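You operate a simulated robot arm through the tools that you are given. There is no shell and no other tool. Be economical: measure what you need, move in short steps, check, and stop when the job is done.

You are at the controls of a simulated robot arm. One attempt, no reset.

JOB
Close both glue pots, wipe up the drips and push the plate in.
Fine: use the scrub pad and put it back. What is to be rubbed or washed off counts as gone when no trace of it is left.

The check looks at the end state, three seconds after you hand in, the way a careful person would. Anything else that was tipped, shoved, dropped, spilled or broken makes it a failure.

ROBOT AND FRAMES
A 6-joint arm with a two-finger parallel gripper, fixed in place. Base frame: the origin is at the foot of the arm, x ahead of it, y to its left, z up; the work surface is at about z = 850. Readings come in mm, rad, newtons and seconds.
With the tool pointing down near the work surface it reaches from about 260 to 680 mm from the base axis. Its first joint turns from -1.152 to 1.152 rad. Payload 2.9 kg.
Tool frame: the origin (TCP) lies between the finger pads and is the grasp point; the fingertips stand 30 mm ahead of it; z points along the fingers, y is the line along which they close. Largest opening 110 mm; finger width 20, thickness 10; the body of the gripper, 48 by 112 mm, starts 55 mm behind the TCP.
Orientation is that of the tool frame in the base frame, as a unit quaternion [w, x, y, z]. With the fingers straight down and closing along the base's y, the tool's x points along the base's -x, its y along +y and its z along -z.

CONTROLS
- The arm moves only by the tool nudge_tool. Its argument "motion" is a list of rows, each a list of 3 entries, a list of its own where there are three numbers: the turn, a rotation vector about the tool's x, y, z in rad, then the shift along the tool's x, y, z in mm, then the closure in counts, from 0 (fully open) to 255 (shut). In form: [[[ax, ay, az], [dx, dy, dz], jaw], ...]. A call has 1 to 8 rows; each row shifts and turns the commanded pose from where the row before left it, along the tool's axes as they then stand. Each row takes 0.2 s and may step no farther than 50 mm and 0.15 rad from the row before; otherwise, or with a gripper value out of range, the whole call is refused. A pose out of reach is approached as far as the arm can. The call stops where the force on the tool passes 40 N (or 10 N more than at its start, if that is more) or the arm is blocked; 0.2 s more then pass. The fingers move at their own pace (about 108 mm/s each) and stop on an object; they squeeze with about 25 N. The grip force told is the motor's: it shows also when the fingers shut on nothing. Time passes only in rows, and 0.2 s behind the last, so rows that do not move let the fingers close. It gives the time, the measured TCP pose, the force on the tool (base axes), the opening and the grip force at its end, in the units of the frame above (readings bear some noise), with the torque about the TCP (base axes, N m) and any sound that the robot's microphone picked up.
- Cameras (640 x 400 px; columns grow to the right, rows downward): "scene" is fixed at [59.9, 415.8, 1398.7]; the picture's right is [-0.91, -0.42, 0.00], its down [-0.19, 0.40, -0.90] and it looks along [0.38, -0.81, -0.45] (base axes); focal length 327 px, centre (320, 200). "wrist" rides on the gripper at [72, 17, -103] in the tool frame; the picture's right is [-0.23, 0.97, 0.00], its down [-0.76, -0.18, -0.62] and it looks along [-0.61, -0.14, 0.78] (tool axes); focal length 222 px, centre (320, 200). There is no depth. A picture from a camera that has moved, and an enlarged one, comes with that camera's place and axes in the base frame and with its lens.
- get_image(camera): a new picture of that camera. No time passes.
- enlarge(camera, box): a new picture of the part [left, top, right, bottom] of that camera's present view, enlarged. No time passes.
- hand_in(): hands the job in; it is judged then, once.

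Work in short steps. Places have to be worked out from the pictures, the camera data and where the tool is seen: move nearer, look again, correct. Check each grasp and each placing, and mend what went wrong. You have 120 turns and 68 pictures in all, those below and enlarged ones among them. Open the gripper and draw the arm clear of the work before you hand the job in, unless the task says otherwise; then end with one line.

The tools are called after "Call:" by a JSON object that holds its "op" and its "data". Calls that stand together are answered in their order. nudge_tool: Moves the arm, as the interface text tells. Its arguments: {"type":"object","properties":{"motion":{"type":"array"}},"required":["motion"]} The other tools are called the same way: get_image (camera) takes a picture; enlarge (camera, box) takes an enlarged picture of a part of a camera's view; hand_in () hands the job in.

At the start:

```text
clock: 0.0
eef_pos: [407.5, -4.3, 1154.9]
tool_rot: [0.0, 0.0, 1.0, 0.0]
force: [-0.1, -0.3, 0.1]
moment: [-0.03, -0.03, -0.01]
gripper_width: 110.1
finger_force: 0.1
```

scene: 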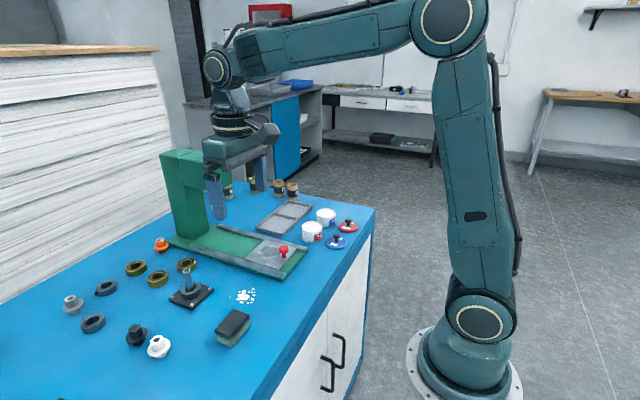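
wrist: 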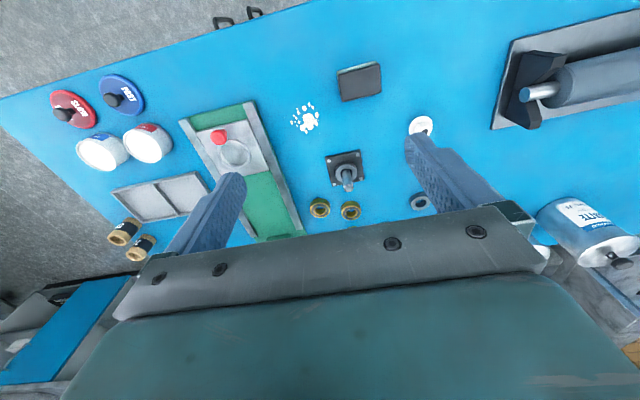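

I start with enlarged views of the work area to identify the pots, lids, drips, plate and pad.

Call:
{"op": "enlarge", "data": {"camera": "scene", "box": [220, 170, 380, 270]}}

Call:
{"op": "enlarge", "data": {"camera": "scene", "box": [120, 220, 320, 370]}}

Call:
{"op": "enlarge", "data": {"camera": "wrist", "box": [40, 50, 400, 275]}}

```text
4.00 times, centred on (300, 220) of scene
camera zoom: at [59.9, 415.8, 1398.7], right [-0.91, -0.42, 0.0], down [-0.19, 0.4, -0.9], along [0.38, -0.81, -0.45], focal length 1307 px, centre (400, 120)
```

zoom: 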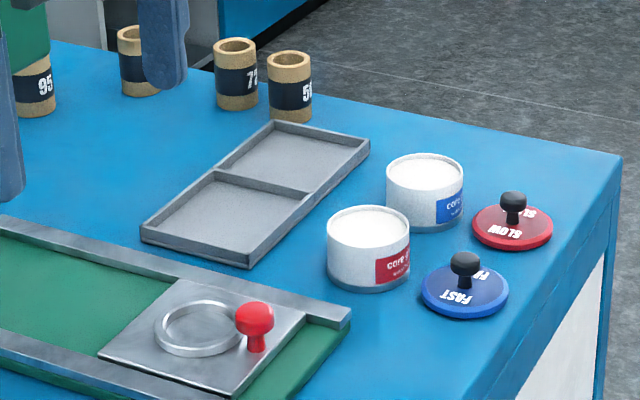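

```text
2.67 times, centred on (220, 295) of scene
camera zoom: at [59.9, 415.8, 1398.7], right [-0.91, -0.42, 0.0], down [-0.19, 0.4, -0.9], along [0.38, -0.81, -0.45], focal length 871 px, centre (587, -53)
```

zoom: 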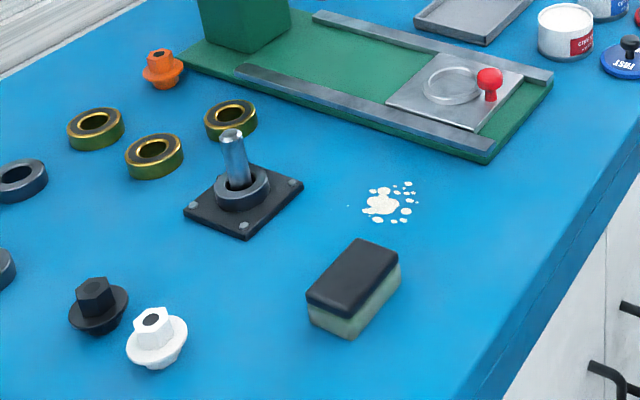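

```text
1.78 times, centred on (220, 162) of wrist
camera zoom: at [337.9, 12.5, 1260.1], right [0.23, 0.97, 0.0], down [0.76, -0.18, 0.62], along [0.61, -0.14, -0.78], focal length 395 px, centre (498, 267)
```

zoom: 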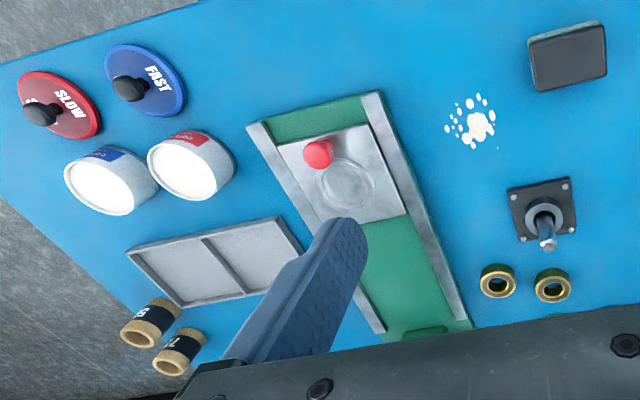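

Estimates: red-label pot ≈(429,-320), blue-label pot ≈(428,-416), blue lid "FAST" ≈(358,-331), red lid "SLOW" ≈(357,-428), sponge ≈(417,64), drips ≈(467,-40), plate knob ≈(446,-184). I move over toward the pots for a closer look.

Call:
{"op": "nudge_tool", "data": {"motion": [[[0, 0, 0], [16, -42, 4], 0], [[0, 0, 0], [16, -42, 4], 0], [[0, 0, 0], [16, -42, 4], 0], [[0, 0, 0], [16, -42, 4], 0], [[0, 0, 0], [16, -42, 4], 0], [[0, 0, 0], [16, -42, 4], 0], [[0, 0, 0], [16, -42, 4], 0], [[0, 0, 0], [0, -42, 4], 0]]}}

Call:
{"op": "get_image", "data": {"camera": "wrist"}}

Call:
{"op": "enlarge", "data": {"camera": "scene", "box": [290, 200, 365, 255]}}

```text
clock: 1.8
eef_pos: [296.9, -338.5, 1122.4]
tool_rot: [0.0, 0.0, 1.0, 0.0]
force: [0.6, -0.1, 0.1]
moment: [-0.01, 0.01, 0.03]
gripper_width: 110.0
finger_force: 0.1
```

```text
62 pictures are left
camera wrist: at [225.7, -321.9, 1228.1], right [0.23, 0.97, 0.0], down [0.76, -0.18, 0.62], along [0.61, -0.14, -0.78], focal length 222 px, centre (320, 200)
```

wrist: 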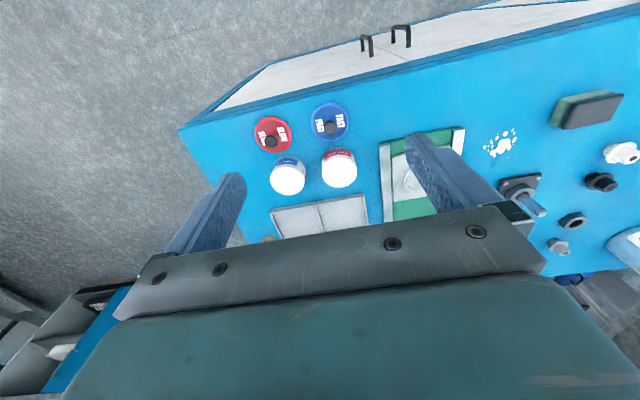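

```text
7.27 times, centred on (328, 228) of scene
camera zoom: at [59.9, 415.8, 1398.7], right [-0.91, -0.42, 0.0], down [-0.19, 0.4, -0.9], along [0.38, -0.81, -0.45], focal length 2376 px, centre (266, 0)
```

zoom: 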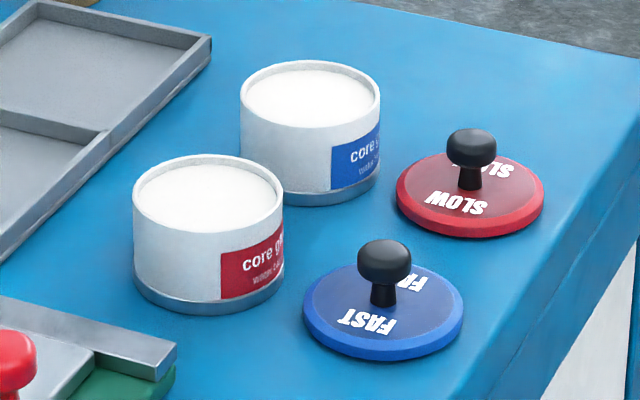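

Lids look to be flat discs with knobs; labels need reading before matching. I drop lower and back so that the wrist camera sees the pot labels.

Call:
{"op": "nudge_tool", "data": {"motion": [[[0, 0, 0], [15, -10, 30], 0], [[0, 0, 0], [15, -10, 30], 0], [[0, 0, 0], [15, -10, 30], 0], [[0, 0, 0], [15, -10, 30], 0], [[0, 0, 0], [0, 0, 0], 0]]}}

Call:
{"op": "enlarge", "data": {"camera": "wrist", "box": [220, 80, 420, 205]}}

```text
clock: 3.0
eef_pos: [236.2, -381.3, 1001.4]
tool_rot: [0.0, 0.0, 1.0, 0.0]
force: [-0.3, 0.5, 0.2]
moment: [0.01, -0.04, -0.01]
gripper_width: 109.8
finger_force: 0.1
```

```text
3.20 times, centred on (320, 142) of wrist
camera zoom: at [164.9, -364.0, 1107.2], right [0.23, 0.97, 0.0], down [0.76, -0.18, 0.62], along [0.61, -0.14, -0.78], focal length 711 px, centre (320, 384)
```

zoom: 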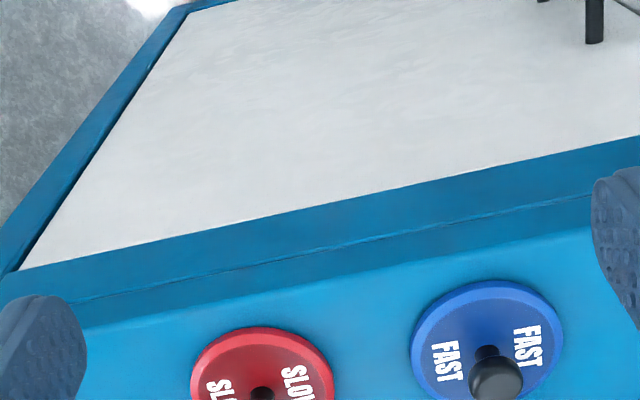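

The lids are here; the pots lie lower in the view.

Call:
{"op": "enlarge", "data": {"camera": "wrist", "box": [240, 150, 440, 275]}}

```text
3.20 times, centred on (340, 212) of wrist
camera zoom: at [164.9, -364.0, 1107.2], right [0.23, 0.97, 0.0], down [0.76, -0.18, 0.62], along [0.61, -0.14, -0.78], focal length 711 px, centre (256, 160)
```

zoom: 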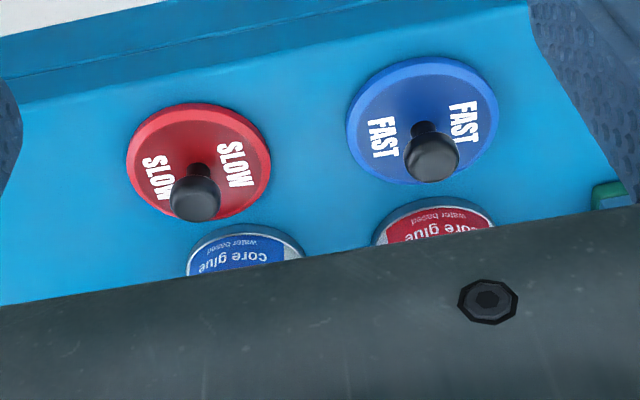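

The labels read "core glue / water based", in blue and red; nothing contradicts colour matching. I go above the pots for a precise fix of their rims.

Call:
{"op": "nudge_tool", "data": {"motion": [[[0, 0, 0], [-35, 0, -20], 0], [[0, 0, 0], [-35, 0, -20], 0], [[0, 0, 0], [-30, 0, 0], 0], [[0, 0, 0], [0, 0, 0], 0]]}}

Call:
{"op": "enlarge", "data": {"camera": "wrist", "box": [220, 80, 420, 205]}}

```text
clock: 4.0
eef_pos: [338.6, -380.7, 1043.6]
tool_rot: [0.0, 0.0, 1.0, 0.0]
force: [0.2, 0.7, 0.7]
moment: [0.02, 0.01, 0.0]
gripper_width: 110.0
finger_force: 0.1
```

```text
3.20 times, centred on (320, 142) of wrist
camera zoom: at [267.0, -363.9, 1149.7], right [0.23, 0.97, 0.0], down [0.76, -0.18, 0.62], along [0.61, -0.14, -0.78], focal length 711 px, centre (320, 384)
```

zoom: 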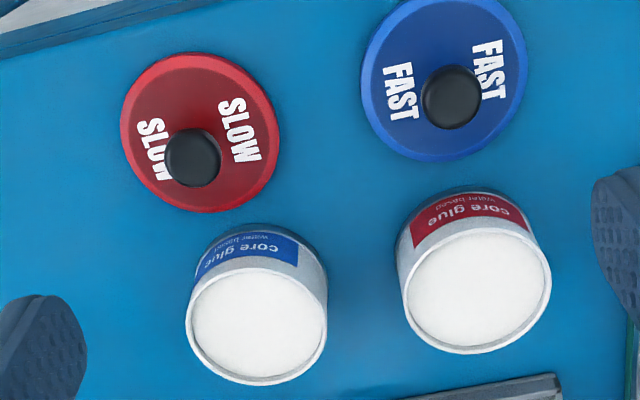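

Blue lid knob ≈(357,-334.7, ball z≈879), red lid knob ≈(356.5,-433); red pot rim ≈(433,-335), blue pot rim ≈(431.5,-430). I go above the blue lid's knob with the jaw partly closed.

Call:
{"op": "nudge_tool", "data": {"motion": [[[0, 0, 0], [-9.2, 23, 30], 139], [[0, 0, 0], [-9.2, 23, 30], 139], [[0, 0, 0], [0, 0, 24], 139], [[0, 0, 0], [0, 0, 0], 139], [[0, 0, 0], [0, 0, 0], 139]]}}

Call:
{"op": "enlarge", "data": {"camera": "scene", "box": [280, 180, 380, 260]}}

Call:
{"op": "get_image", "data": {"camera": "wrist"}}

```text
clock: 5.2
eef_pos: [355.8, -334.1, 958.2]
tool_rot: [0.0, 0.0, 1.0, 0.0]
force: [-0.4, 0.6, 0.2]
moment: [0.01, 0.03, 0.02]
gripper_width: 50.1
finger_force: 0.1
```

```text
5.00 times, centred on (330, 220) of scene
camera zoom: at [59.9, 415.8, 1398.7], right [-0.91, -0.42, 0.0], down [-0.19, 0.4, -0.9], along [0.38, -0.81, -0.45], focal length 1634 px, centre (270, 100)
```

zoom: 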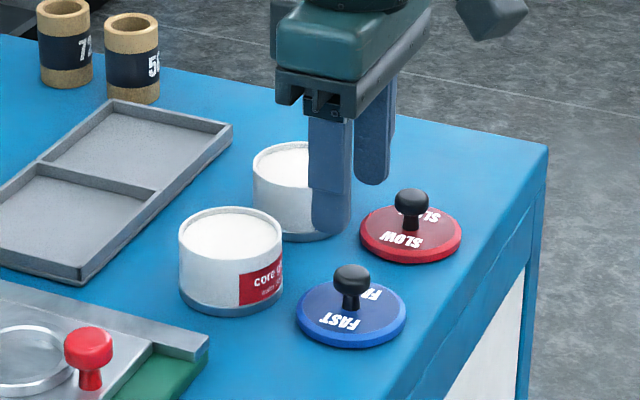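

```text
56 pictures are left
camera wrist: at [284.8, -317.1, 1063.9], right [0.23, 0.97, 0.0], down [0.76, -0.18, 0.62], along [0.61, -0.14, -0.78], focal length 222 px, centre (320, 200)
```

wrist: 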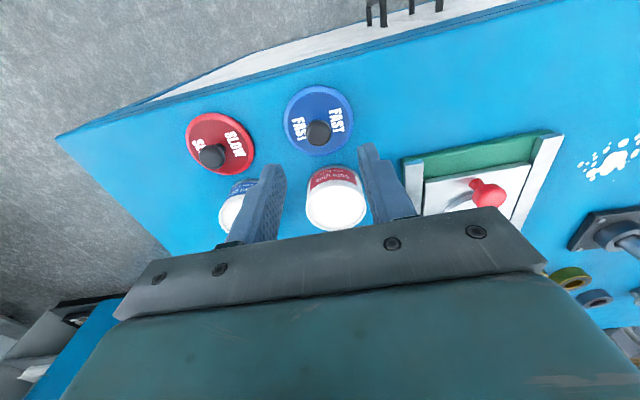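

The jaw is centred over the knob. I descend until the tips are just above the lid disc and close.

Call:
{"op": "nudge_tool", "data": {"motion": [[[0, 0, 0], [0, 0, 30], 139], [[0, 0, 0], [0, 0, 25], 139], [[0, 0, 0], [0, 0, 11], 139], [[0, 0, 0], [0, 0, 0], 139], [[0, 0, 0], [0, 0, 0], 255], [[0, 0, 0], [0, 0, 0], 255], [[0, 0, 0], [0, 0, 0], 255]]}}

Call:
{"op": "enlarge", "data": {"camera": "scene", "box": [280, 180, 380, 260]}}

```text
clock: 6.8
eef_pos: [355.0, -333.8, 889.7]
tool_rot: [0.0, -0.001, 1.0, 0.0]
force: [0.7, 0.2, 0.0]
moment: [-0.01, 0.02, -0.02]
gripper_width: 20.0
finger_force: 25.4
```

```text
5.00 times, centred on (330, 220) of scene
camera zoom: at [59.9, 415.8, 1398.7], right [-0.91, -0.42, 0.0], down [-0.19, 0.4, -0.9], along [0.38, -0.81, -0.45], focal length 1634 px, centre (270, 100)
```

zoom: 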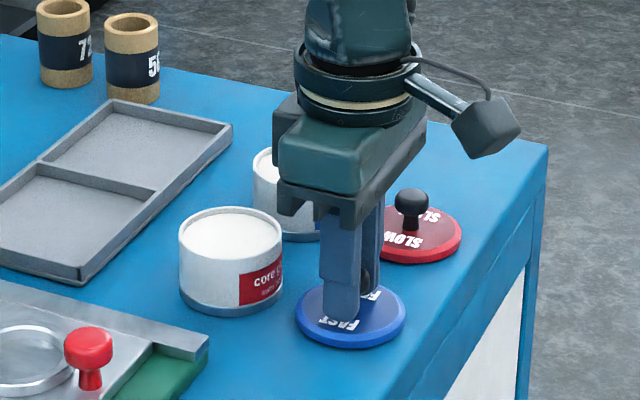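

Knob held (20 mm, 25 N). I lift 90 mm and carry it over the blue pot.

Call:
{"op": "nudge_tool", "data": {"motion": [[[0, 0, 0], [0, 0, -20], 255], [[0, 0, 0], [0, 0, -35], 255], [[0, 0, 0], [0, 0, -35], 255], [[0, 0, 0], [-25, -32, 0], 255], [[0, 0, 0], [-25, -32, 0], 255], [[0, 0, 0], [-25.5, -32, 0], 255], [[0, 0, 0], [0, 0, 0], 255], [[0, 0, 0], [0, 0, 0], 255]]}}

Call:
{"op": "enlarge", "data": {"camera": "scene", "box": [280, 160, 380, 240]}}

Call:
{"op": "enlarge", "data": {"camera": "wrist", "box": [220, 120, 420, 245]}}

```text
clock: 8.6
eef_pos: [428.9, -429.5, 981.8]
tool_rot: [0.0, 0.0, 1.0, 0.0]
force: [-0.2, 0.7, -0.5]
moment: [-0.01, 0.02, 0.05]
gripper_width: 19.9
finger_force: 25.4
```

```text
5.00 times, centred on (330, 200) of scene
camera zoom: at [59.9, 415.8, 1398.7], right [-0.91, -0.42, 0.0], down [-0.19, 0.4, -0.9], along [0.38, -0.81, -0.45], focal length 1634 px, centre (270, 200)
```

zoom: 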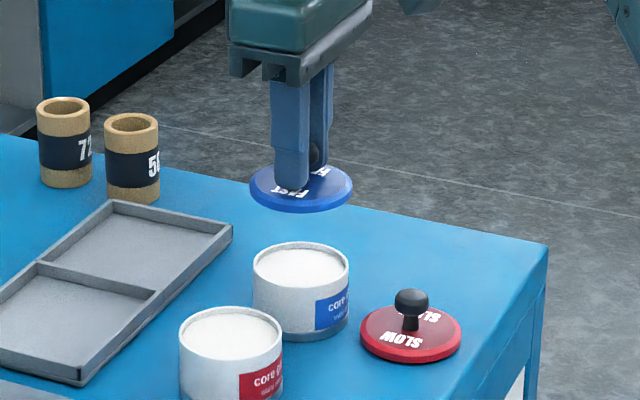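

```text
3.20 times, centred on (320, 182) of wrist
camera zoom: at [358.9, -413.2, 1087.4], right [0.23, 0.97, 0.0], down [0.76, -0.18, 0.62], along [0.61, -0.14, -0.78], focal length 711 px, centre (320, 256)
```

zoom: 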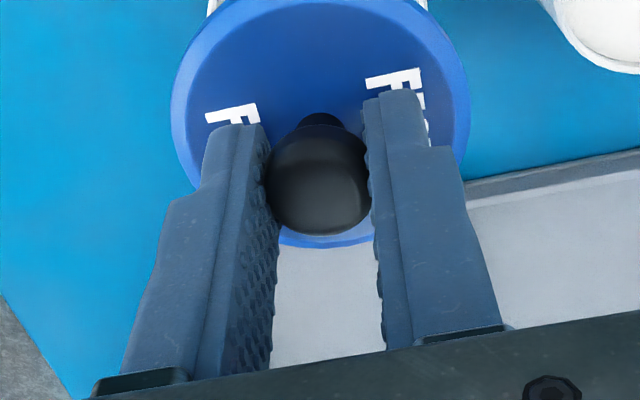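

Lid hangs level and centred over the blue pot. I lower most of the way then creep.

Call:
{"op": "nudge_tool", "data": {"motion": [[[0, 0, 0], [0, 0, 25], 255], [[0, 0, 0], [0, 0, 13], 255], [[0, 0, 0], [0, 0, 3], 255], [[0, 0, 0], [0, 0, 0], 255]]}}

Call:
{"op": "enlarge", "data": {"camera": "scene", "box": [300, 180, 360, 230]}}

```text
clock: 9.6
eef_pos: [430.8, -429.5, 940.0]
tool_rot: [0.0, 0.0, 1.0, 0.0]
force: [0.2, 0.0, -0.3]
moment: [0.01, -0.01, 0.01]
gripper_width: 19.7
finger_force: 25.5
```

```text
8.00 times, centred on (330, 205) of scene
camera zoom: at [59.9, 415.8, 1398.7], right [-0.91, -0.42, 0.0], down [-0.19, 0.4, -0.9], along [0.38, -0.81, -0.45], focal length 2614 px, centre (240, 160)
```

zoom: 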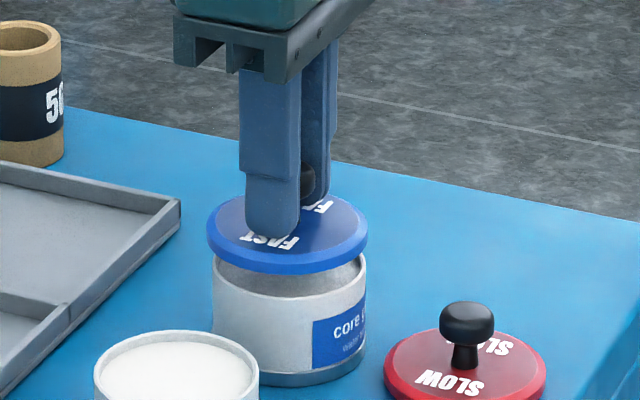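

Alignment looks within ~1 mm; a gap of several mm remains. I creep down in 2 mm steps.

Call:
{"op": "nudge_tool", "data": {"motion": [[[0, 0, 0], [-0.5, 0, 2], 255], [[0, 0, 0], [0, 0, 2], 255], [[0, 0, 0], [0, 0, 2], 255], [[0, 0, 0], [0, 0, 1], 255], [[0, 0, 0], [0, 0, 0], 255]]}}

Call:
{"op": "enlarge", "data": {"camera": "scene", "box": [300, 180, 360, 230]}}

```text
clock: 10.8
eef_pos: [431.8, -431.1, 934.2]
tool_rot: [0.001, 0.0, 1.0, 0.0]
force: [-0.8, 0.2, -0.5]
moment: [0.01, 0.0, 0.02]
gripper_width: 19.9
finger_force: 25.0
```

```text
8.00 times, centred on (330, 205) of scene
camera zoom: at [59.9, 415.8, 1398.7], right [-0.91, -0.42, 0.0], down [-0.19, 0.4, -0.9], along [0.38, -0.81, -0.45], focal length 2614 px, centre (240, 160)
```

zoom: 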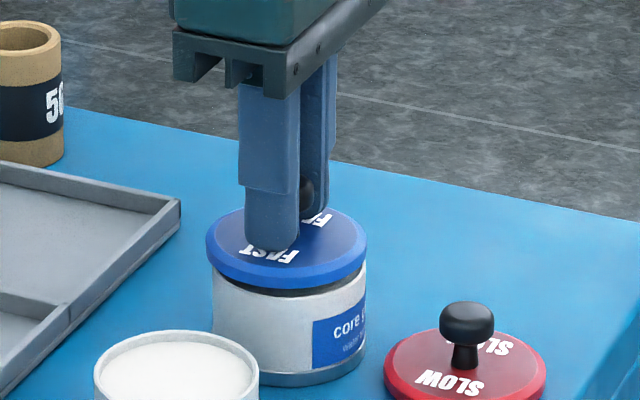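

No contact yet; I continue in 1 mm steps.

Call:
{"op": "nudge_tool", "data": {"motion": [[[0, 0, 0], [0, 0, 1], 255], [[0, 0, 0], [0, 0, 1], 255], [[0, 0, 0], [0, 0, 1], 255], [[0, 0, 0], [0, 0, 1], 255], [[0, 0, 0], [0, 0, 0], 255]]}}

Call:
{"op": "enlarge", "data": {"camera": "scene", "box": [300, 180, 360, 230]}}

```text
clock: 12.0
eef_pos: [430.9, -428.8, 931.3]
tool_rot: [0.0, 0.0, 1.0, 0.0]
force: [1.0, 0.8, 2.5]
moment: [0.07, -0.06, 0.03]
gripper_width: 19.8
finger_force: 25.1
```

```text
8.00 times, centred on (330, 205) of scene
camera zoom: at [59.9, 415.8, 1398.7], right [-0.91, -0.42, 0.0], down [-0.19, 0.4, -0.9], along [0.38, -0.81, -0.45], focal length 2614 px, centre (240, 160)
```

zoom: 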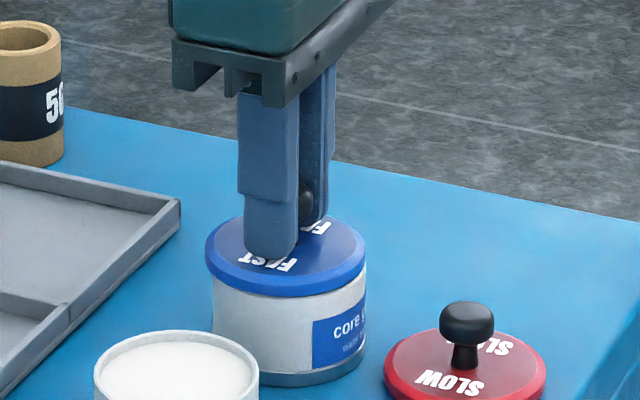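

Contact at ~2.5 N. I press 2 mm more to see whether it is seated.

Call:
{"op": "nudge_tool", "data": {"motion": [[[0, 0, 0], [0, 0, 1], 255], [[0, 0, 0], [0, 0, 1], 255], [[0, 0, 0], [0, 0, 0], 255]]}}

```text
clock: 12.8
eef_pos: [432.0, -430.8, 930.0]
tool_rot: [0.001, 0.001, 1.0, -0.002]
force: [-2.4, -1.9, 15.3]
moment: [0.05, -0.21, -0.03]
gripper_width: 19.7
finger_force: 24.6
```

Firm seat at 15 N. I relax 1.5 mm, open, rise and inspect.

Call:
{"op": "nudge_tool", "data": {"motion": [[[0, 0, 0], [0, 0, -1.5], 255], [[0, 0, 0], [0, 0, 0], 139], [[0, 0, 0], [0, 0, 0], 139], [[0, 0, 0], [0, 0, -35], 139], [[0, 0, 0], [0, 0, -35], 139], [[0, 0, 0], [0, 0, 0], 139]]}}

Call:
{"op": "enlarge", "data": {"camera": "scene", "box": [300, 180, 360, 230]}}

Call:
{"op": "enlarge", "data": {"camera": "wrist", "box": [220, 80, 420, 205]}}

```text
clock: 14.2
eef_pos: [431.9, -427.6, 1000.2]
tool_rot: [-0.001, 0.0, 1.0, 0.0]
force: [-0.6, -0.6, -0.4]
moment: [0.0, 0.0, 0.01]
gripper_width: 50.2
finger_force: 0.1
```

```text
8.00 times, centred on (330, 205) of scene
camera zoom: at [59.9, 415.8, 1398.7], right [-0.91, -0.42, 0.0], down [-0.19, 0.4, -0.9], along [0.38, -0.81, -0.45], focal length 2614 px, centre (240, 160)
```

zoom: 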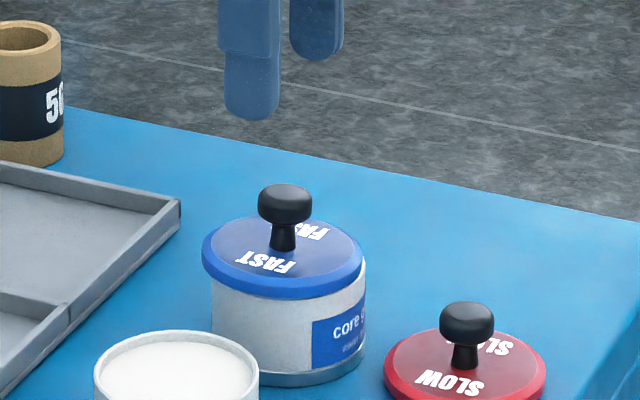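

```text
3.20 times, centred on (320, 142) of wrist
camera zoom: at [360.2, -410.8, 1105.3], right [0.23, 0.97, 0.0], down [0.76, -0.18, 0.62], along [0.61, -0.14, -0.78], focal length 711 px, centre (320, 384)
```

zoom: 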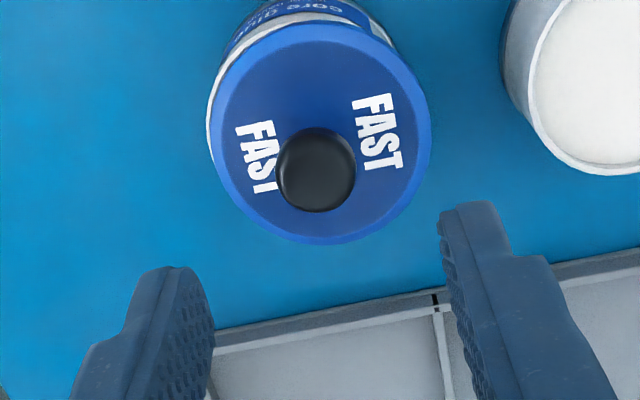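

The lid sits ~3 mm off toward +x/+y, with rim showing on the −y side. I look closer before correcting.

Call:
{"op": "enlarge", "data": {"camera": "scene", "box": [320, 198, 352, 232]}}

Call:
{"op": "enlarge", "data": {"camera": "wrist", "box": [270, 70, 370, 162]}}

```text
11.76 times, centred on (336, 215) of scene
camera zoom: at [59.9, 415.8, 1398.7], right [-0.91, -0.42, 0.0], down [-0.19, 0.4, -0.9], along [0.38, -0.81, -0.45], focal length 3844 px, centre (132, 24)
```

zoom: 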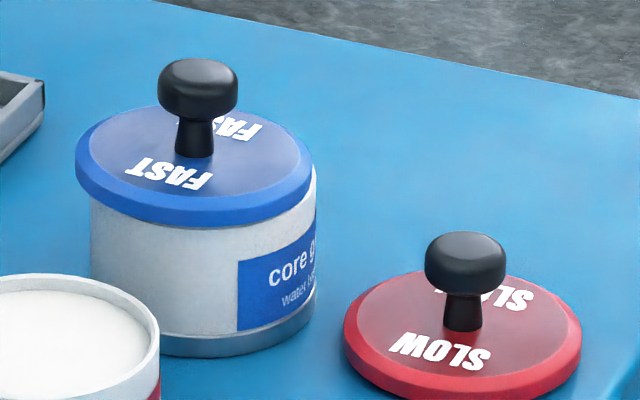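

```text
4.35 times, centred on (320, 116) of wrist
camera zoom: at [360.2, -410.8, 1105.3], right [0.23, 0.97, 0.0], down [0.76, -0.18, 0.62], along [0.61, -0.14, -0.78], focal length 966 px, centre (320, 565)
```

zoom: 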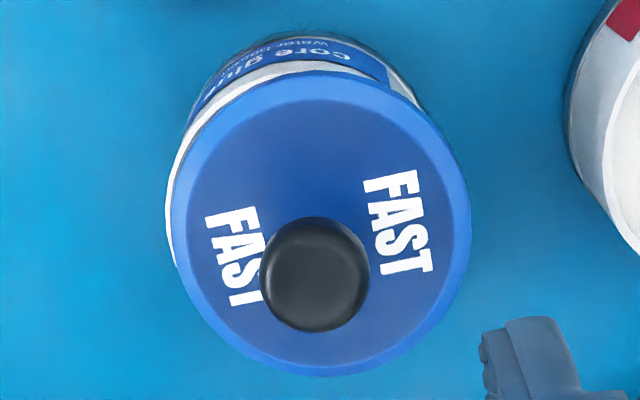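

The lid is off by about (+1,+3.7) mm. I regrasp the knob, lift 6 mm, shift by (-1,-3.5) and look.

Call:
{"op": "nudge_tool", "data": {"motion": [[[0, 0, 0], [1, 0, 35], 139], [[0, 0, 0], [0, 0, 33], 139], [[0, 0, 0], [0, 0, 0], 139], [[0, 0, 0], [0, 0, 0], 255], [[0, 0, 0], [0, 0, 0], 255], [[0, 0, 0], [0, 0, -6], 255], [[0, 0, 0], [1, -3.5, 0], 255], [[0, 0, 0], [0, 0, 0], 255]]}}

Call:
{"op": "enlarge", "data": {"camera": "scene", "box": [320, 198, 352, 232]}}

Call:
{"op": "enlarge", "data": {"camera": "wrist", "box": [270, 100, 370, 192]}}

```text
clock: 16.0
eef_pos: [429.2, -433.4, 939.4]
tool_rot: [0.0, 0.0, 1.0, 0.0]
force: [0.1, 1.0, -0.2]
moment: [0.01, 0.01, 0.01]
gripper_width: 19.6
finger_force: 25.0
```

```text
11.76 times, centred on (336, 215) of scene
camera zoom: at [59.9, 415.8, 1398.7], right [-0.91, -0.42, 0.0], down [-0.19, 0.4, -0.9], along [0.38, -0.81, -0.45], focal length 3844 px, centre (132, 24)
```

zoom: 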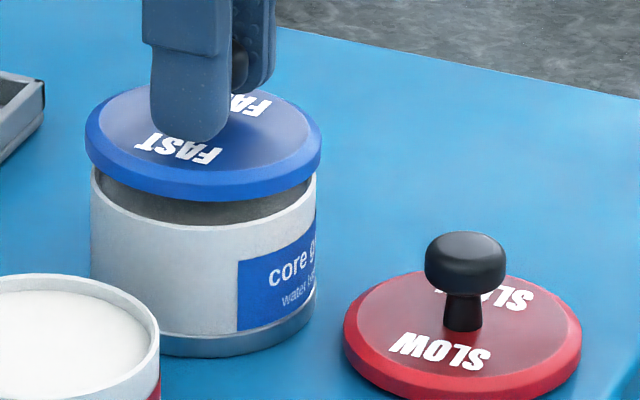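

```text
4.35 times, centred on (320, 146) of wrist
camera zoom: at [357.6, -416.4, 1044.3], right [0.23, 0.97, 0.0], down [0.76, -0.18, 0.62], along [0.61, -0.14, -0.78], focal length 966 px, centre (320, 435)
```

zoom: 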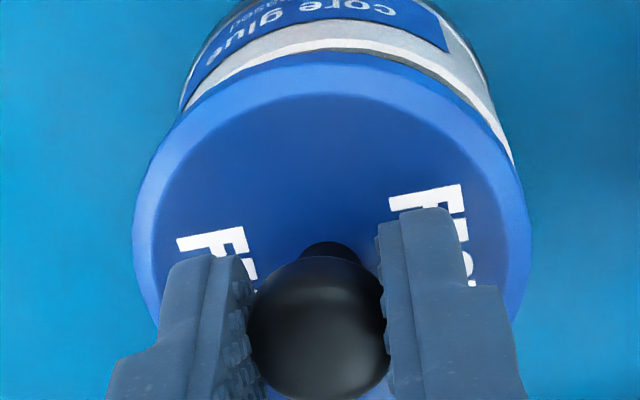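

Now lid and pot coincide in both views. I lower it slowly again.

Call:
{"op": "nudge_tool", "data": {"motion": [[[0, 0, 0], [0, 0, 3], 255], [[0, 0, 0], [0, 0, 1.5], 255], [[0, 0, 0], [0, 0, 1], 255], [[0, 0, 0], [0, 0, 1], 255], [[0, 0, 0], [0, 0, 1], 255], [[0, 0, 0], [0, 0, 0], 255]]}}

Call:
{"op": "enlarge", "data": {"camera": "scene", "box": [320, 198, 352, 232]}}

```text
clock: 17.4
eef_pos: [429.6, -434.0, 932.0]
tool_rot: [0.0, -0.001, 1.0, -0.001]
force: [2.8, 7.7, 16.9]
moment: [0.08, -0.11, 0.01]
gripper_width: 19.8
finger_force: 24.8
```

```text
11.76 times, centred on (336, 215) of scene
camera zoom: at [59.7, 416.2, 1398.6], right [-0.91, -0.42, 0.0], down [-0.19, 0.4, -0.9], along [0.38, -0.81, -0.45], focal length 3844 px, centre (132, 24)
```

zoom: 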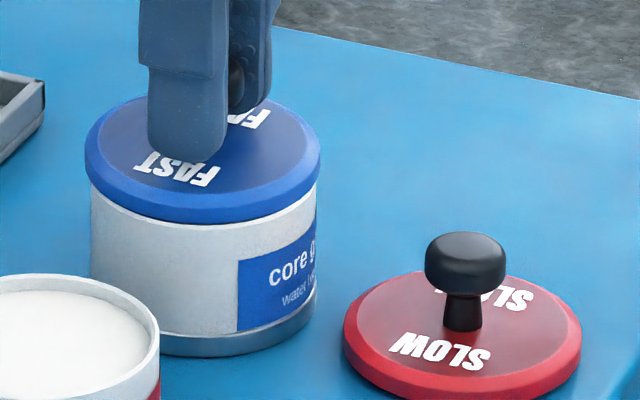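

Contact with a +7.7 N side push in y: the lid is guided toward +y, i.e. slightly too far to −y. I ease 1.5 mm to +y while pressing gently.

Call:
{"op": "nudge_tool", "data": {"motion": [[[0, 0, 0], [0, 0.8, 0], 255], [[0, 0, 0], [0, 0.7, 0], 255], [[0, 0, 0], [0, 0, 0], 255]]}}

```text
clock: 18.2
eef_pos: [429.0, -433.0, 932.9]
tool_rot: [0.001, 0.001, 1.0, -0.002]
force: [4.1, -3.6, 16.6]
moment: [-0.07, -0.1, -0.02]
gripper_width: 19.8
finger_force: 25.1
```

Side force reversed; z force unchanged. I try a small x shift (+1 mm) to see if anything drops in.

Call:
{"op": "nudge_tool", "data": {"motion": [[[0, 0, 0], [-0.7, -0.4, 0], 255], [[0, 0, 0], [-0.7, 0, 0], 255], [[0, 0, 0], [0, 0, 0], 255]]}}

Call:
{"op": "enlarge", "data": {"camera": "scene", "box": [320, 198, 352, 232]}}

Call:
{"op": "enlarge", "data": {"camera": "wrist", "box": [270, 100, 370, 192]}}

```text
clock: 19.0
eef_pos: [429.9, -433.7, 931.5]
tool_rot: [0.0, 0.001, 1.0, 0.0]
force: [-8.1, -1.3, 20.1]
moment: [-0.07, 0.22, 0.05]
gripper_width: 19.9
finger_force: 25.3
```

```text
11.76 times, centred on (336, 215) of scene
camera zoom: at [59.4, 416.1, 1398.7], right [-0.91, -0.42, 0.0], down [-0.19, 0.4, -0.9], along [0.38, -0.81, -0.45], focal length 3844 px, centre (132, 24)
```

zoom: 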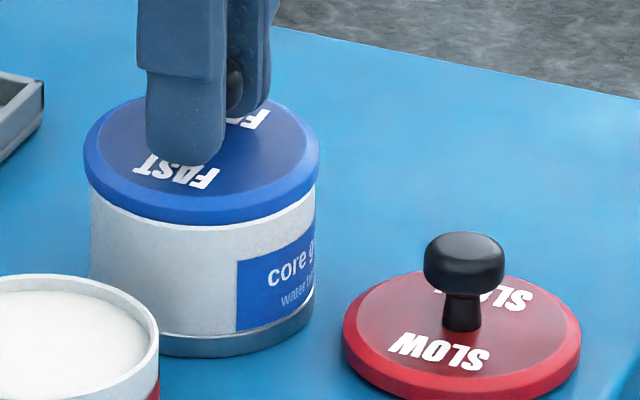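

```text
4.35 times, centred on (320, 146) of wrist
camera zoom: at [358.6, -415.7, 1037.1], right [0.23, 0.97, 0.0], down [0.76, -0.18, 0.62], along [0.61, -0.14, -0.78], focal length 966 px, centre (320, 435)
```

zoom: 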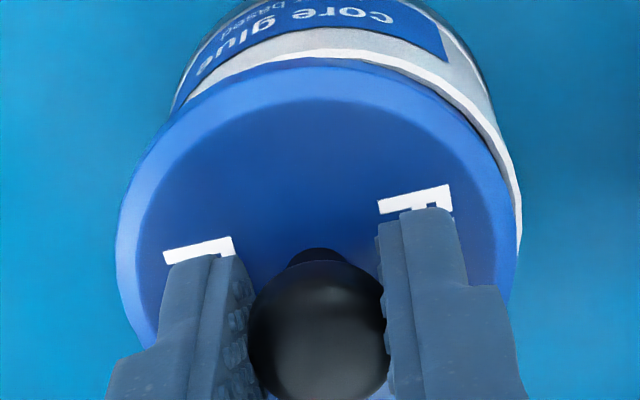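

Now rim shows slightly on the +y/−x side: offset ≈(+0.8,−1.4) mm. I unload, shift (−0.8,+1.3), and set down lightly.

Call:
{"op": "nudge_tool", "data": {"motion": [[[0, 0, 0], [0, 0, -4], 255], [[0, 0, 0], [0.8, 1.3, 0], 255], [[0, 0, 0], [0, 0, 0], 255]]}}

Call:
{"op": "enlarge", "data": {"camera": "scene", "box": [320, 198, 352, 232]}}

Call:
{"op": "enlarge", "data": {"camera": "wrist", "box": [270, 100, 370, 192]}}

```text
clock: 19.8
eef_pos: [429.0, -430.7, 934.5]
tool_rot: [-0.001, 0.0, 1.0, 0.001]
force: [-0.9, -0.6, -0.1]
moment: [0.0, -0.04, 0.03]
gripper_width: 19.8
finger_force: 25.0
```

```text
11.76 times, centred on (336, 215) of scene
camera zoom: at [59.9, 415.8, 1398.7], right [-0.91, -0.42, 0.0], down [-0.19, 0.4, -0.9], along [0.38, -0.81, -0.45], focal length 3844 px, centre (132, 24)
```

zoom: 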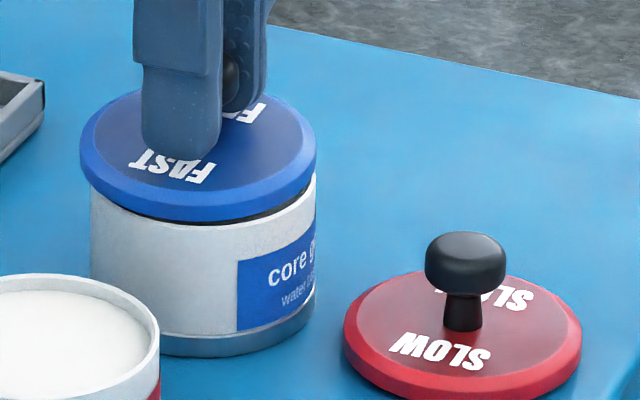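

```text
4.35 times, centred on (320, 146) of wrist
camera zoom: at [359.2, -414.1, 1039.6], right [0.23, 0.97, 0.0], down [0.76, -0.18, 0.62], along [0.61, -0.14, -0.78], focal length 966 px, centre (320, 435)
```

zoom: 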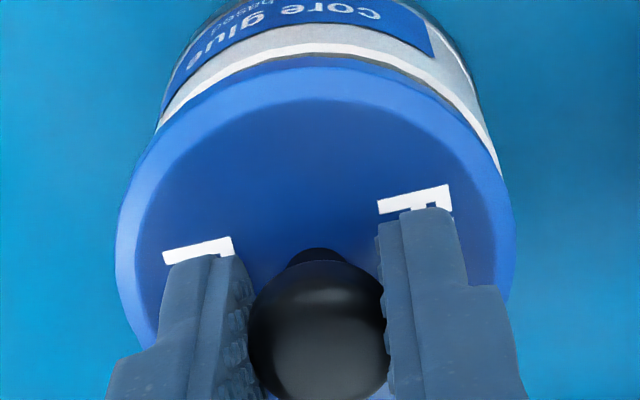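

y is aligned now; the lid still sits ~1.2 mm too far +x and tipped slightly in the fingers. I shift −1.2 in x and lower until light contact.

Call:
{"op": "nudge_tool", "data": {"motion": [[[0, 0, 0], [1.2, 0, 0], 255], [[0, 0, 0], [0, 0, 1], 255], [[0, 0, 0], [0, 0, 1], 255], [[0, 0, 0], [0, 0, 0.7], 255], [[0, 0, 0], [0, 0, 0], 255]]}}

Call:
{"op": "enlarge", "data": {"camera": "scene", "box": [320, 198, 352, 232]}}

```text
clock: 21.0
eef_pos: [429.5, -432.4, 931.7]
tool_rot: [0.001, 0.0, 1.0, 0.0]
force: [-0.1, 0.4, -0.7]
moment: [0.01, -0.01, 0.02]
gripper_width: 19.9
finger_force: 24.8
```

```text
11.76 times, centred on (336, 215) of scene
camera zoom: at [59.9, 415.8, 1398.7], right [-0.91, -0.42, 0.0], down [-0.19, 0.4, -0.9], along [0.38, -0.81, -0.45], focal length 3844 px, centre (132, 24)
```

zoom: 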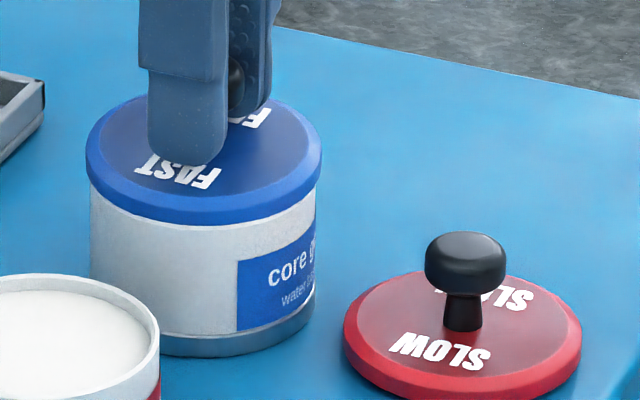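

Aligned; nearly touching. I lower 1 mm more, then open while staying put.

Call:
{"op": "nudge_tool", "data": {"motion": [[[0, 0, 0], [0, 0, 0.6], 255], [[0, 0, 0], [0, 0, 0.6], 255], [[0, 0, 0], [0, 0, 0], 255]]}}

Call:
{"op": "enlarge", "data": {"camera": "wrist", "box": [270, 100, 370, 192]}}

```text
clock: 21.8
eef_pos: [429.0, -432.6, 931.6]
tool_rot: [0.001, 0.0, 1.0, -0.002]
force: [0.0, -1.0, 8.2]
moment: [0.12, 0.01, 0.0]
gripper_width: 19.8
finger_force: 24.9
```

```text
4.35 times, centred on (320, 146) of wrist
camera zoom: at [357.7, -414.8, 1036.9], right [0.23, 0.97, 0.0], down [0.76, -0.18, 0.63], along [0.61, -0.14, -0.78], focal length 966 px, centre (320, 435)
```

zoom: 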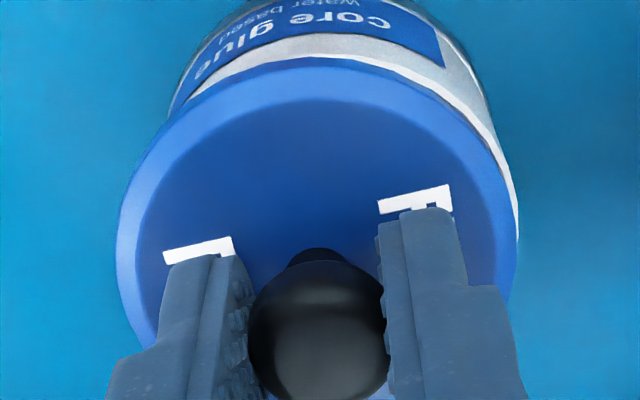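

About 1 mm too far −y; small fix, then release and inspect.

Call:
{"op": "nudge_tool", "data": {"motion": [[[0, 0, 0], [0, 0, -1.5], 255], [[0, 0, 0], [0, 0.9, 0], 255], [[0, 0, 0], [0, 0, 1.2], 255], [[0, 0, 0], [0, 0, 0], 255], [[0, 0, 0], [0, 0, 0], 139], [[0, 0, 0], [0, 0, 0], 139], [[0, 0, 0], [0, 0, -35], 139], [[0, 0, 0], [0, 0, -35], 139]]}}

Call:
{"op": "enlarge", "data": {"camera": "scene", "box": [320, 198, 352, 232]}}

Call:
{"op": "enlarge", "data": {"camera": "wrist", "box": [270, 70, 370, 162]}}

```text
clock: 23.6
eef_pos: [427.9, -429.9, 1000.8]
tool_rot: [0.001, 0.0, 1.0, -0.001]
force: [-0.3, -0.2, 0.5]
moment: [0.03, -0.03, -0.01]
gripper_width: 49.9
finger_force: 0.0
heard: snap
```

```text
11.76 times, centred on (336, 215) of scene
camera zoom: at [59.9, 415.8, 1398.7], right [-0.91, -0.42, 0.0], down [-0.19, 0.4, -0.9], along [0.38, -0.81, -0.45], focal length 3844 px, centre (132, 24)
```

zoom: 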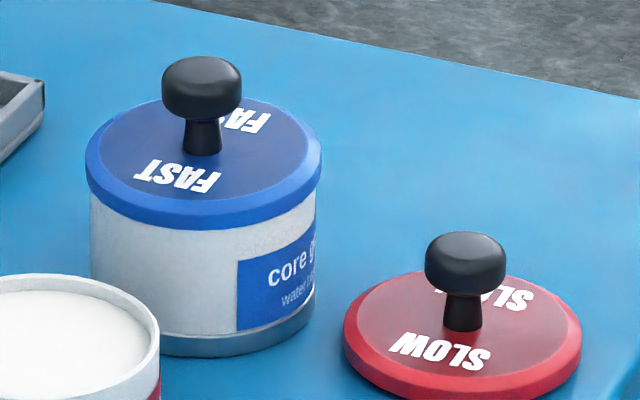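

```text
4.35 times, centred on (320, 116) of wrist
camera zoom: at [357.4, -413.7, 1107.1], right [0.23, 0.97, 0.0], down [0.76, -0.18, 0.62], along [0.61, -0.14, -0.78], focal length 966 px, centre (320, 565)
```

zoom: 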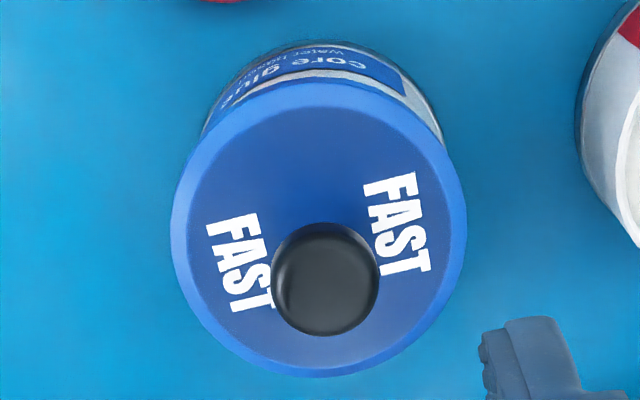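

A "snap": the blue lid is seated and centred. Now the red lid: I move above its knob (≈(356,-433)).

Call:
{"op": "nudge_tool", "data": {"motion": [[[0, 0, 0], [37, -1, 0], 139], [[0, 0, 0], [36.5, -1.5, 0], 139], [[0, 0, 0], [0, 0, 40], 139], [[0, 0, 0], [0, 0, 0], 139]]}}

Call:
{"op": "enlarge", "data": {"camera": "wrist", "box": [220, 80, 420, 205]}}

```text
clock: 24.6
eef_pos: [353.5, -433.0, 961.8]
tool_rot: [0.001, 0.0, 1.0, 0.0]
force: [0.5, -0.1, 1.0]
moment: [0.0, 0.0, -0.02]
gripper_width: 50.2
finger_force: 0.0
```

```text
3.20 times, centred on (320, 142) of wrist
camera zoom: at [283.1, -416.7, 1067.3], right [0.23, 0.97, 0.0], down [0.76, -0.18, 0.62], along [0.61, -0.14, -0.78], focal length 711 px, centre (320, 384)
```

zoom: 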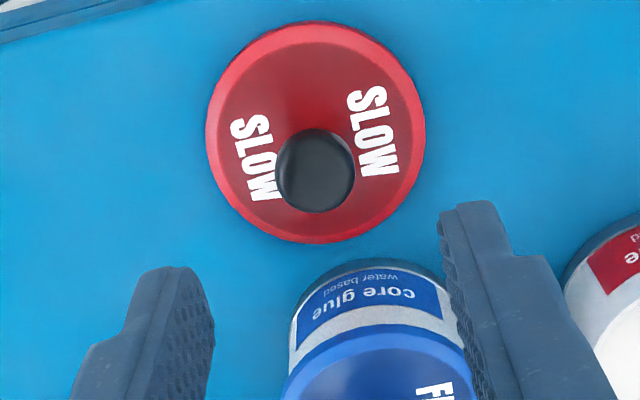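

Knob measured at (355.9,-434.5), tool at (355.1,-433.7); small shift, descend 68 mm and grip.

Call:
{"op": "nudge_tool", "data": {"motion": [[[0, 0, 0], [-0.8, -0.8, 30], 139], [[0, 0, 0], [0, 0, 27], 139], [[0, 0, 0], [0, 0, 11], 139], [[0, 0, 0], [0, 0, 0], 139], [[0, 0, 0], [0, 0, 0], 255], [[0, 0, 0], [0, 0, 0], 255], [[0, 0, 0], [0, 0, 0], 255]]}}

Call:
{"op": "enlarge", "data": {"camera": "wrist", "box": [220, 100, 420, 225]}}

```text
clock: 26.2
eef_pos: [353.6, -434.7, 893.1]
tool_rot: [-0.001, 0.0, 1.0, 0.0]
force: [-0.2, -0.6, 0.3]
moment: [0.02, -0.01, 0.02]
gripper_width: 20.0
finger_force: 24.9
```

```text
3.20 times, centred on (320, 162) of wrist
camera zoom: at [284.4, -417.4, 998.4], right [0.23, 0.97, 0.0], down [0.76, -0.18, 0.62], along [0.61, -0.14, -0.78], focal length 711 px, centre (320, 320)
```

zoom: 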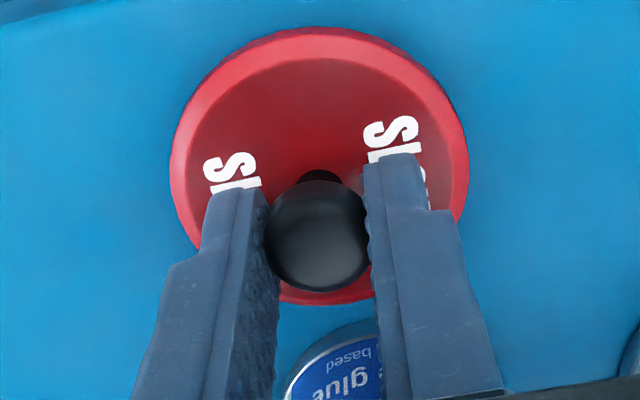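

Gripped. Lift 100 mm, carry to the red pot ≈(431,-336).

Call:
{"op": "nudge_tool", "data": {"motion": [[[0, 0, 0], [0, 0, -25], 255], [[0, 0, 0], [0, 0, -40], 255], [[0, 0, 0], [0, 0, -35], 255], [[0, 0, 0], [-25, 32.8, 0], 255], [[0, 0, 0], [-25, 32.8, 0], 255], [[0, 0, 0], [-25, 32.8, 0], 255], [[0, 0, 0], [0, 0, 25], 255], [[0, 0, 0], [0, 0, 22], 255]]}}

Call:
{"op": "enlarge", "data": {"camera": "scene", "box": [304, 200, 336, 248]}}

Call:
{"op": "enlarge", "data": {"camera": "wrist", "box": [270, 100, 370, 192]}}

```text
clock: 28.0
eef_pos: [432.2, -335.9, 944.9]
tool_rot: [-0.001, 0.0, 1.0, 0.0]
force: [0.2, 0.0, 0.1]
moment: [-0.01, 0.0, -0.03]
gripper_width: 20.1
finger_force: 25.4
```

```text
8.33 times, centred on (320, 224) of scene
camera zoom: at [59.9, 415.8, 1398.7], right [-0.91, -0.42, 0.0], down [-0.19, 0.4, -0.9], along [0.38, -0.81, -0.45], focal length 2723 px, centre (320, 0)
```

zoom: 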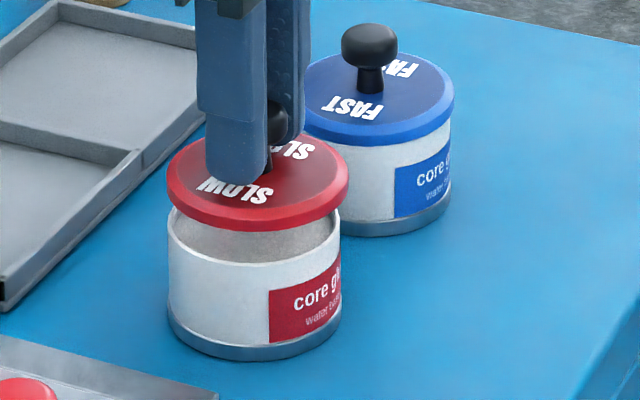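

```text
4.35 times, centred on (320, 146) of wrist
camera zoom: at [361.6, -318.2, 1051.1], right [0.23, 0.97, 0.0], down [0.76, -0.18, 0.62], along [0.61, -0.14, -0.78], focal length 966 px, centre (320, 435)
```

zoom: 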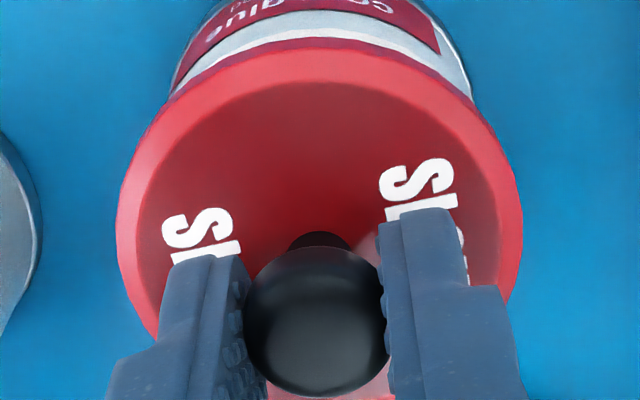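

Scene view: lid ~1.3 mm too far −x; wrist view: y good. I shift +1.4 in x and lower 11 mm, then look again.

Call:
{"op": "nudge_tool", "data": {"motion": [[[0, 0, 0], [-1.4, -0.3, 5], 255], [[0, 0, 0], [0, 0, 4], 255], [[0, 0, 0], [0, 0, 2], 255], [[0, 0, 0], [0, 0, 0], 255]]}}

Call:
{"op": "enlarge", "data": {"camera": "scene", "box": [304, 210, 336, 244]}}

Call:
{"op": "enlarge", "data": {"camera": "wrist", "box": [270, 100, 370, 192]}}

```text
clock: 29.0
eef_pos: [432.7, -334.0, 936.2]
tool_rot: [0.0, 0.0, 1.0, 0.001]
force: [-0.1, -0.2, -0.6]
moment: [0.0, 0.0, 0.0]
gripper_width: 20.0
finger_force: 25.0
```

```text
11.76 times, centred on (320, 227) of scene
camera zoom: at [59.9, 415.8, 1398.7], right [-0.91, -0.42, 0.0], down [-0.19, 0.4, -0.9], along [0.38, -0.81, -0.45], focal length 3844 px, centre (320, -118)
```

zoom: 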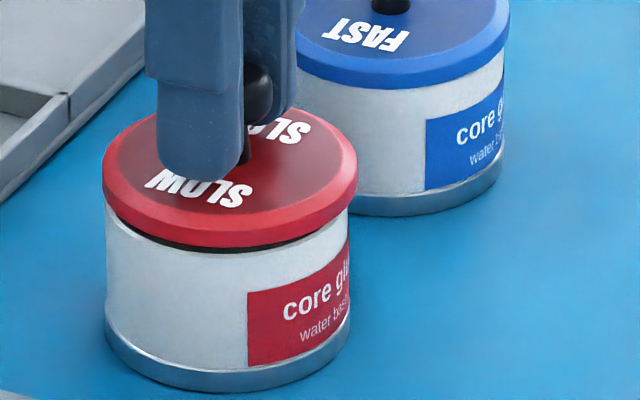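

```text
4.35 times, centred on (320, 146) of wrist
camera zoom: at [362.2, -318.2, 1040.3], right [0.23, 0.97, 0.0], down [0.76, -0.18, 0.62], along [0.61, -0.14, -0.78], focal length 966 px, centre (320, 435)
```

zoom: 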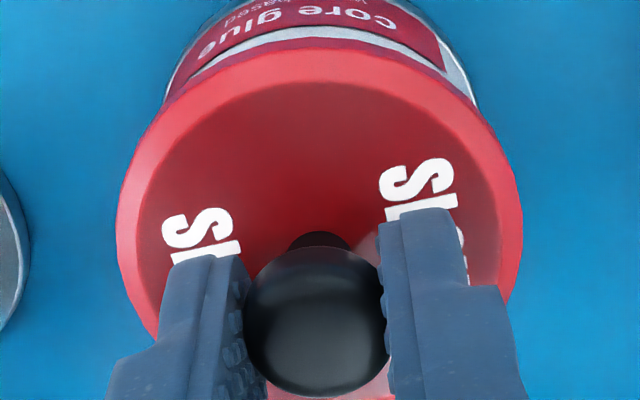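

Within ~0.6 mm. I nudge +0.5 in x and creep down to contact.

Call:
{"op": "nudge_tool", "data": {"motion": [[[0, 0, 0], [-0.5, 0, 1.5], 255], [[0, 0, 0], [0, 0, 1], 255], [[0, 0, 0], [0, 0, 1], 255], [[0, 0, 0], [0, 0, 1], 255], [[0, 0, 0], [0, 0, 0.5], 255], [[0, 0, 0], [0, 0, 0], 255]]}}

Call:
{"op": "enlarge", "data": {"camera": "scene", "box": [304, 210, 336, 244]}}

Call:
{"op": "enlarge", "data": {"camera": "wrist", "box": [270, 100, 370, 192]}}

```text
clock: 30.4
eef_pos: [432.9, -335.0, 930.2]
tool_rot: [0.001, -0.001, 1.0, 0.0]
force: [2.4, -0.6, 3.0]
moment: [0.02, -0.02, -0.04]
gripper_width: 19.9
finger_force: 24.8
```

```text
11.76 times, centred on (320, 227) of scene
camera zoom: at [59.9, 415.9, 1398.7], right [-0.91, -0.42, 0.0], down [-0.19, 0.4, -0.9], along [0.38, -0.81, -0.45], focal length 3844 px, centre (320, -118)
```

zoom: 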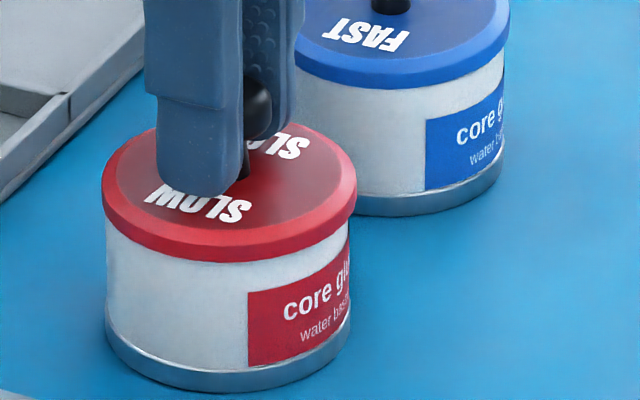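

```text
4.35 times, centred on (320, 146) of wrist
camera zoom: at [362.3, -318.3, 1035.6], right [0.23, 0.97, 0.0], down [0.76, -0.18, 0.62], along [0.61, -0.14, -0.78], focal length 966 px, centre (320, 435)
```

zoom: 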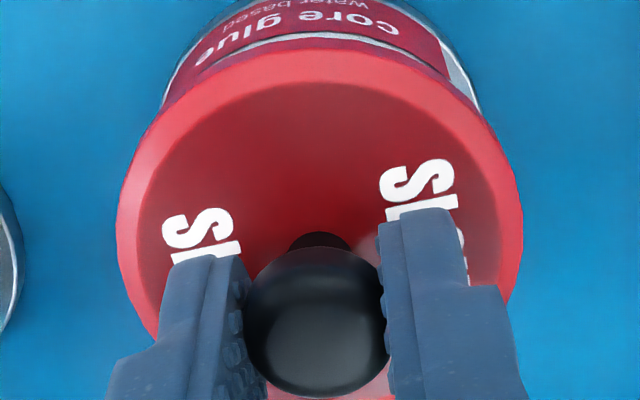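

Contact at 3 N and well centred. I press gradually up to about 20–30 N, listening for the snap.

Call:
{"op": "nudge_tool", "data": {"motion": [[[0, 0, 0], [0, 0, 1], 255], [[0, 0, 0], [0, 0, 1], 255], [[0, 0, 0], [0, 0, 0.7], 255], [[0, 0, 0], [0, 0, 0], 255]]}}

```text
clock: 31.4
eef_pos: [433.3, -335.6, 929.1]
tool_rot: [0.001, 0.0, 1.0, -0.001]
force: [0.1, 6.9, 26.1]
moment: [0.15, 0.0, -0.01]
gripper_width: 19.7
finger_force: 24.6
```

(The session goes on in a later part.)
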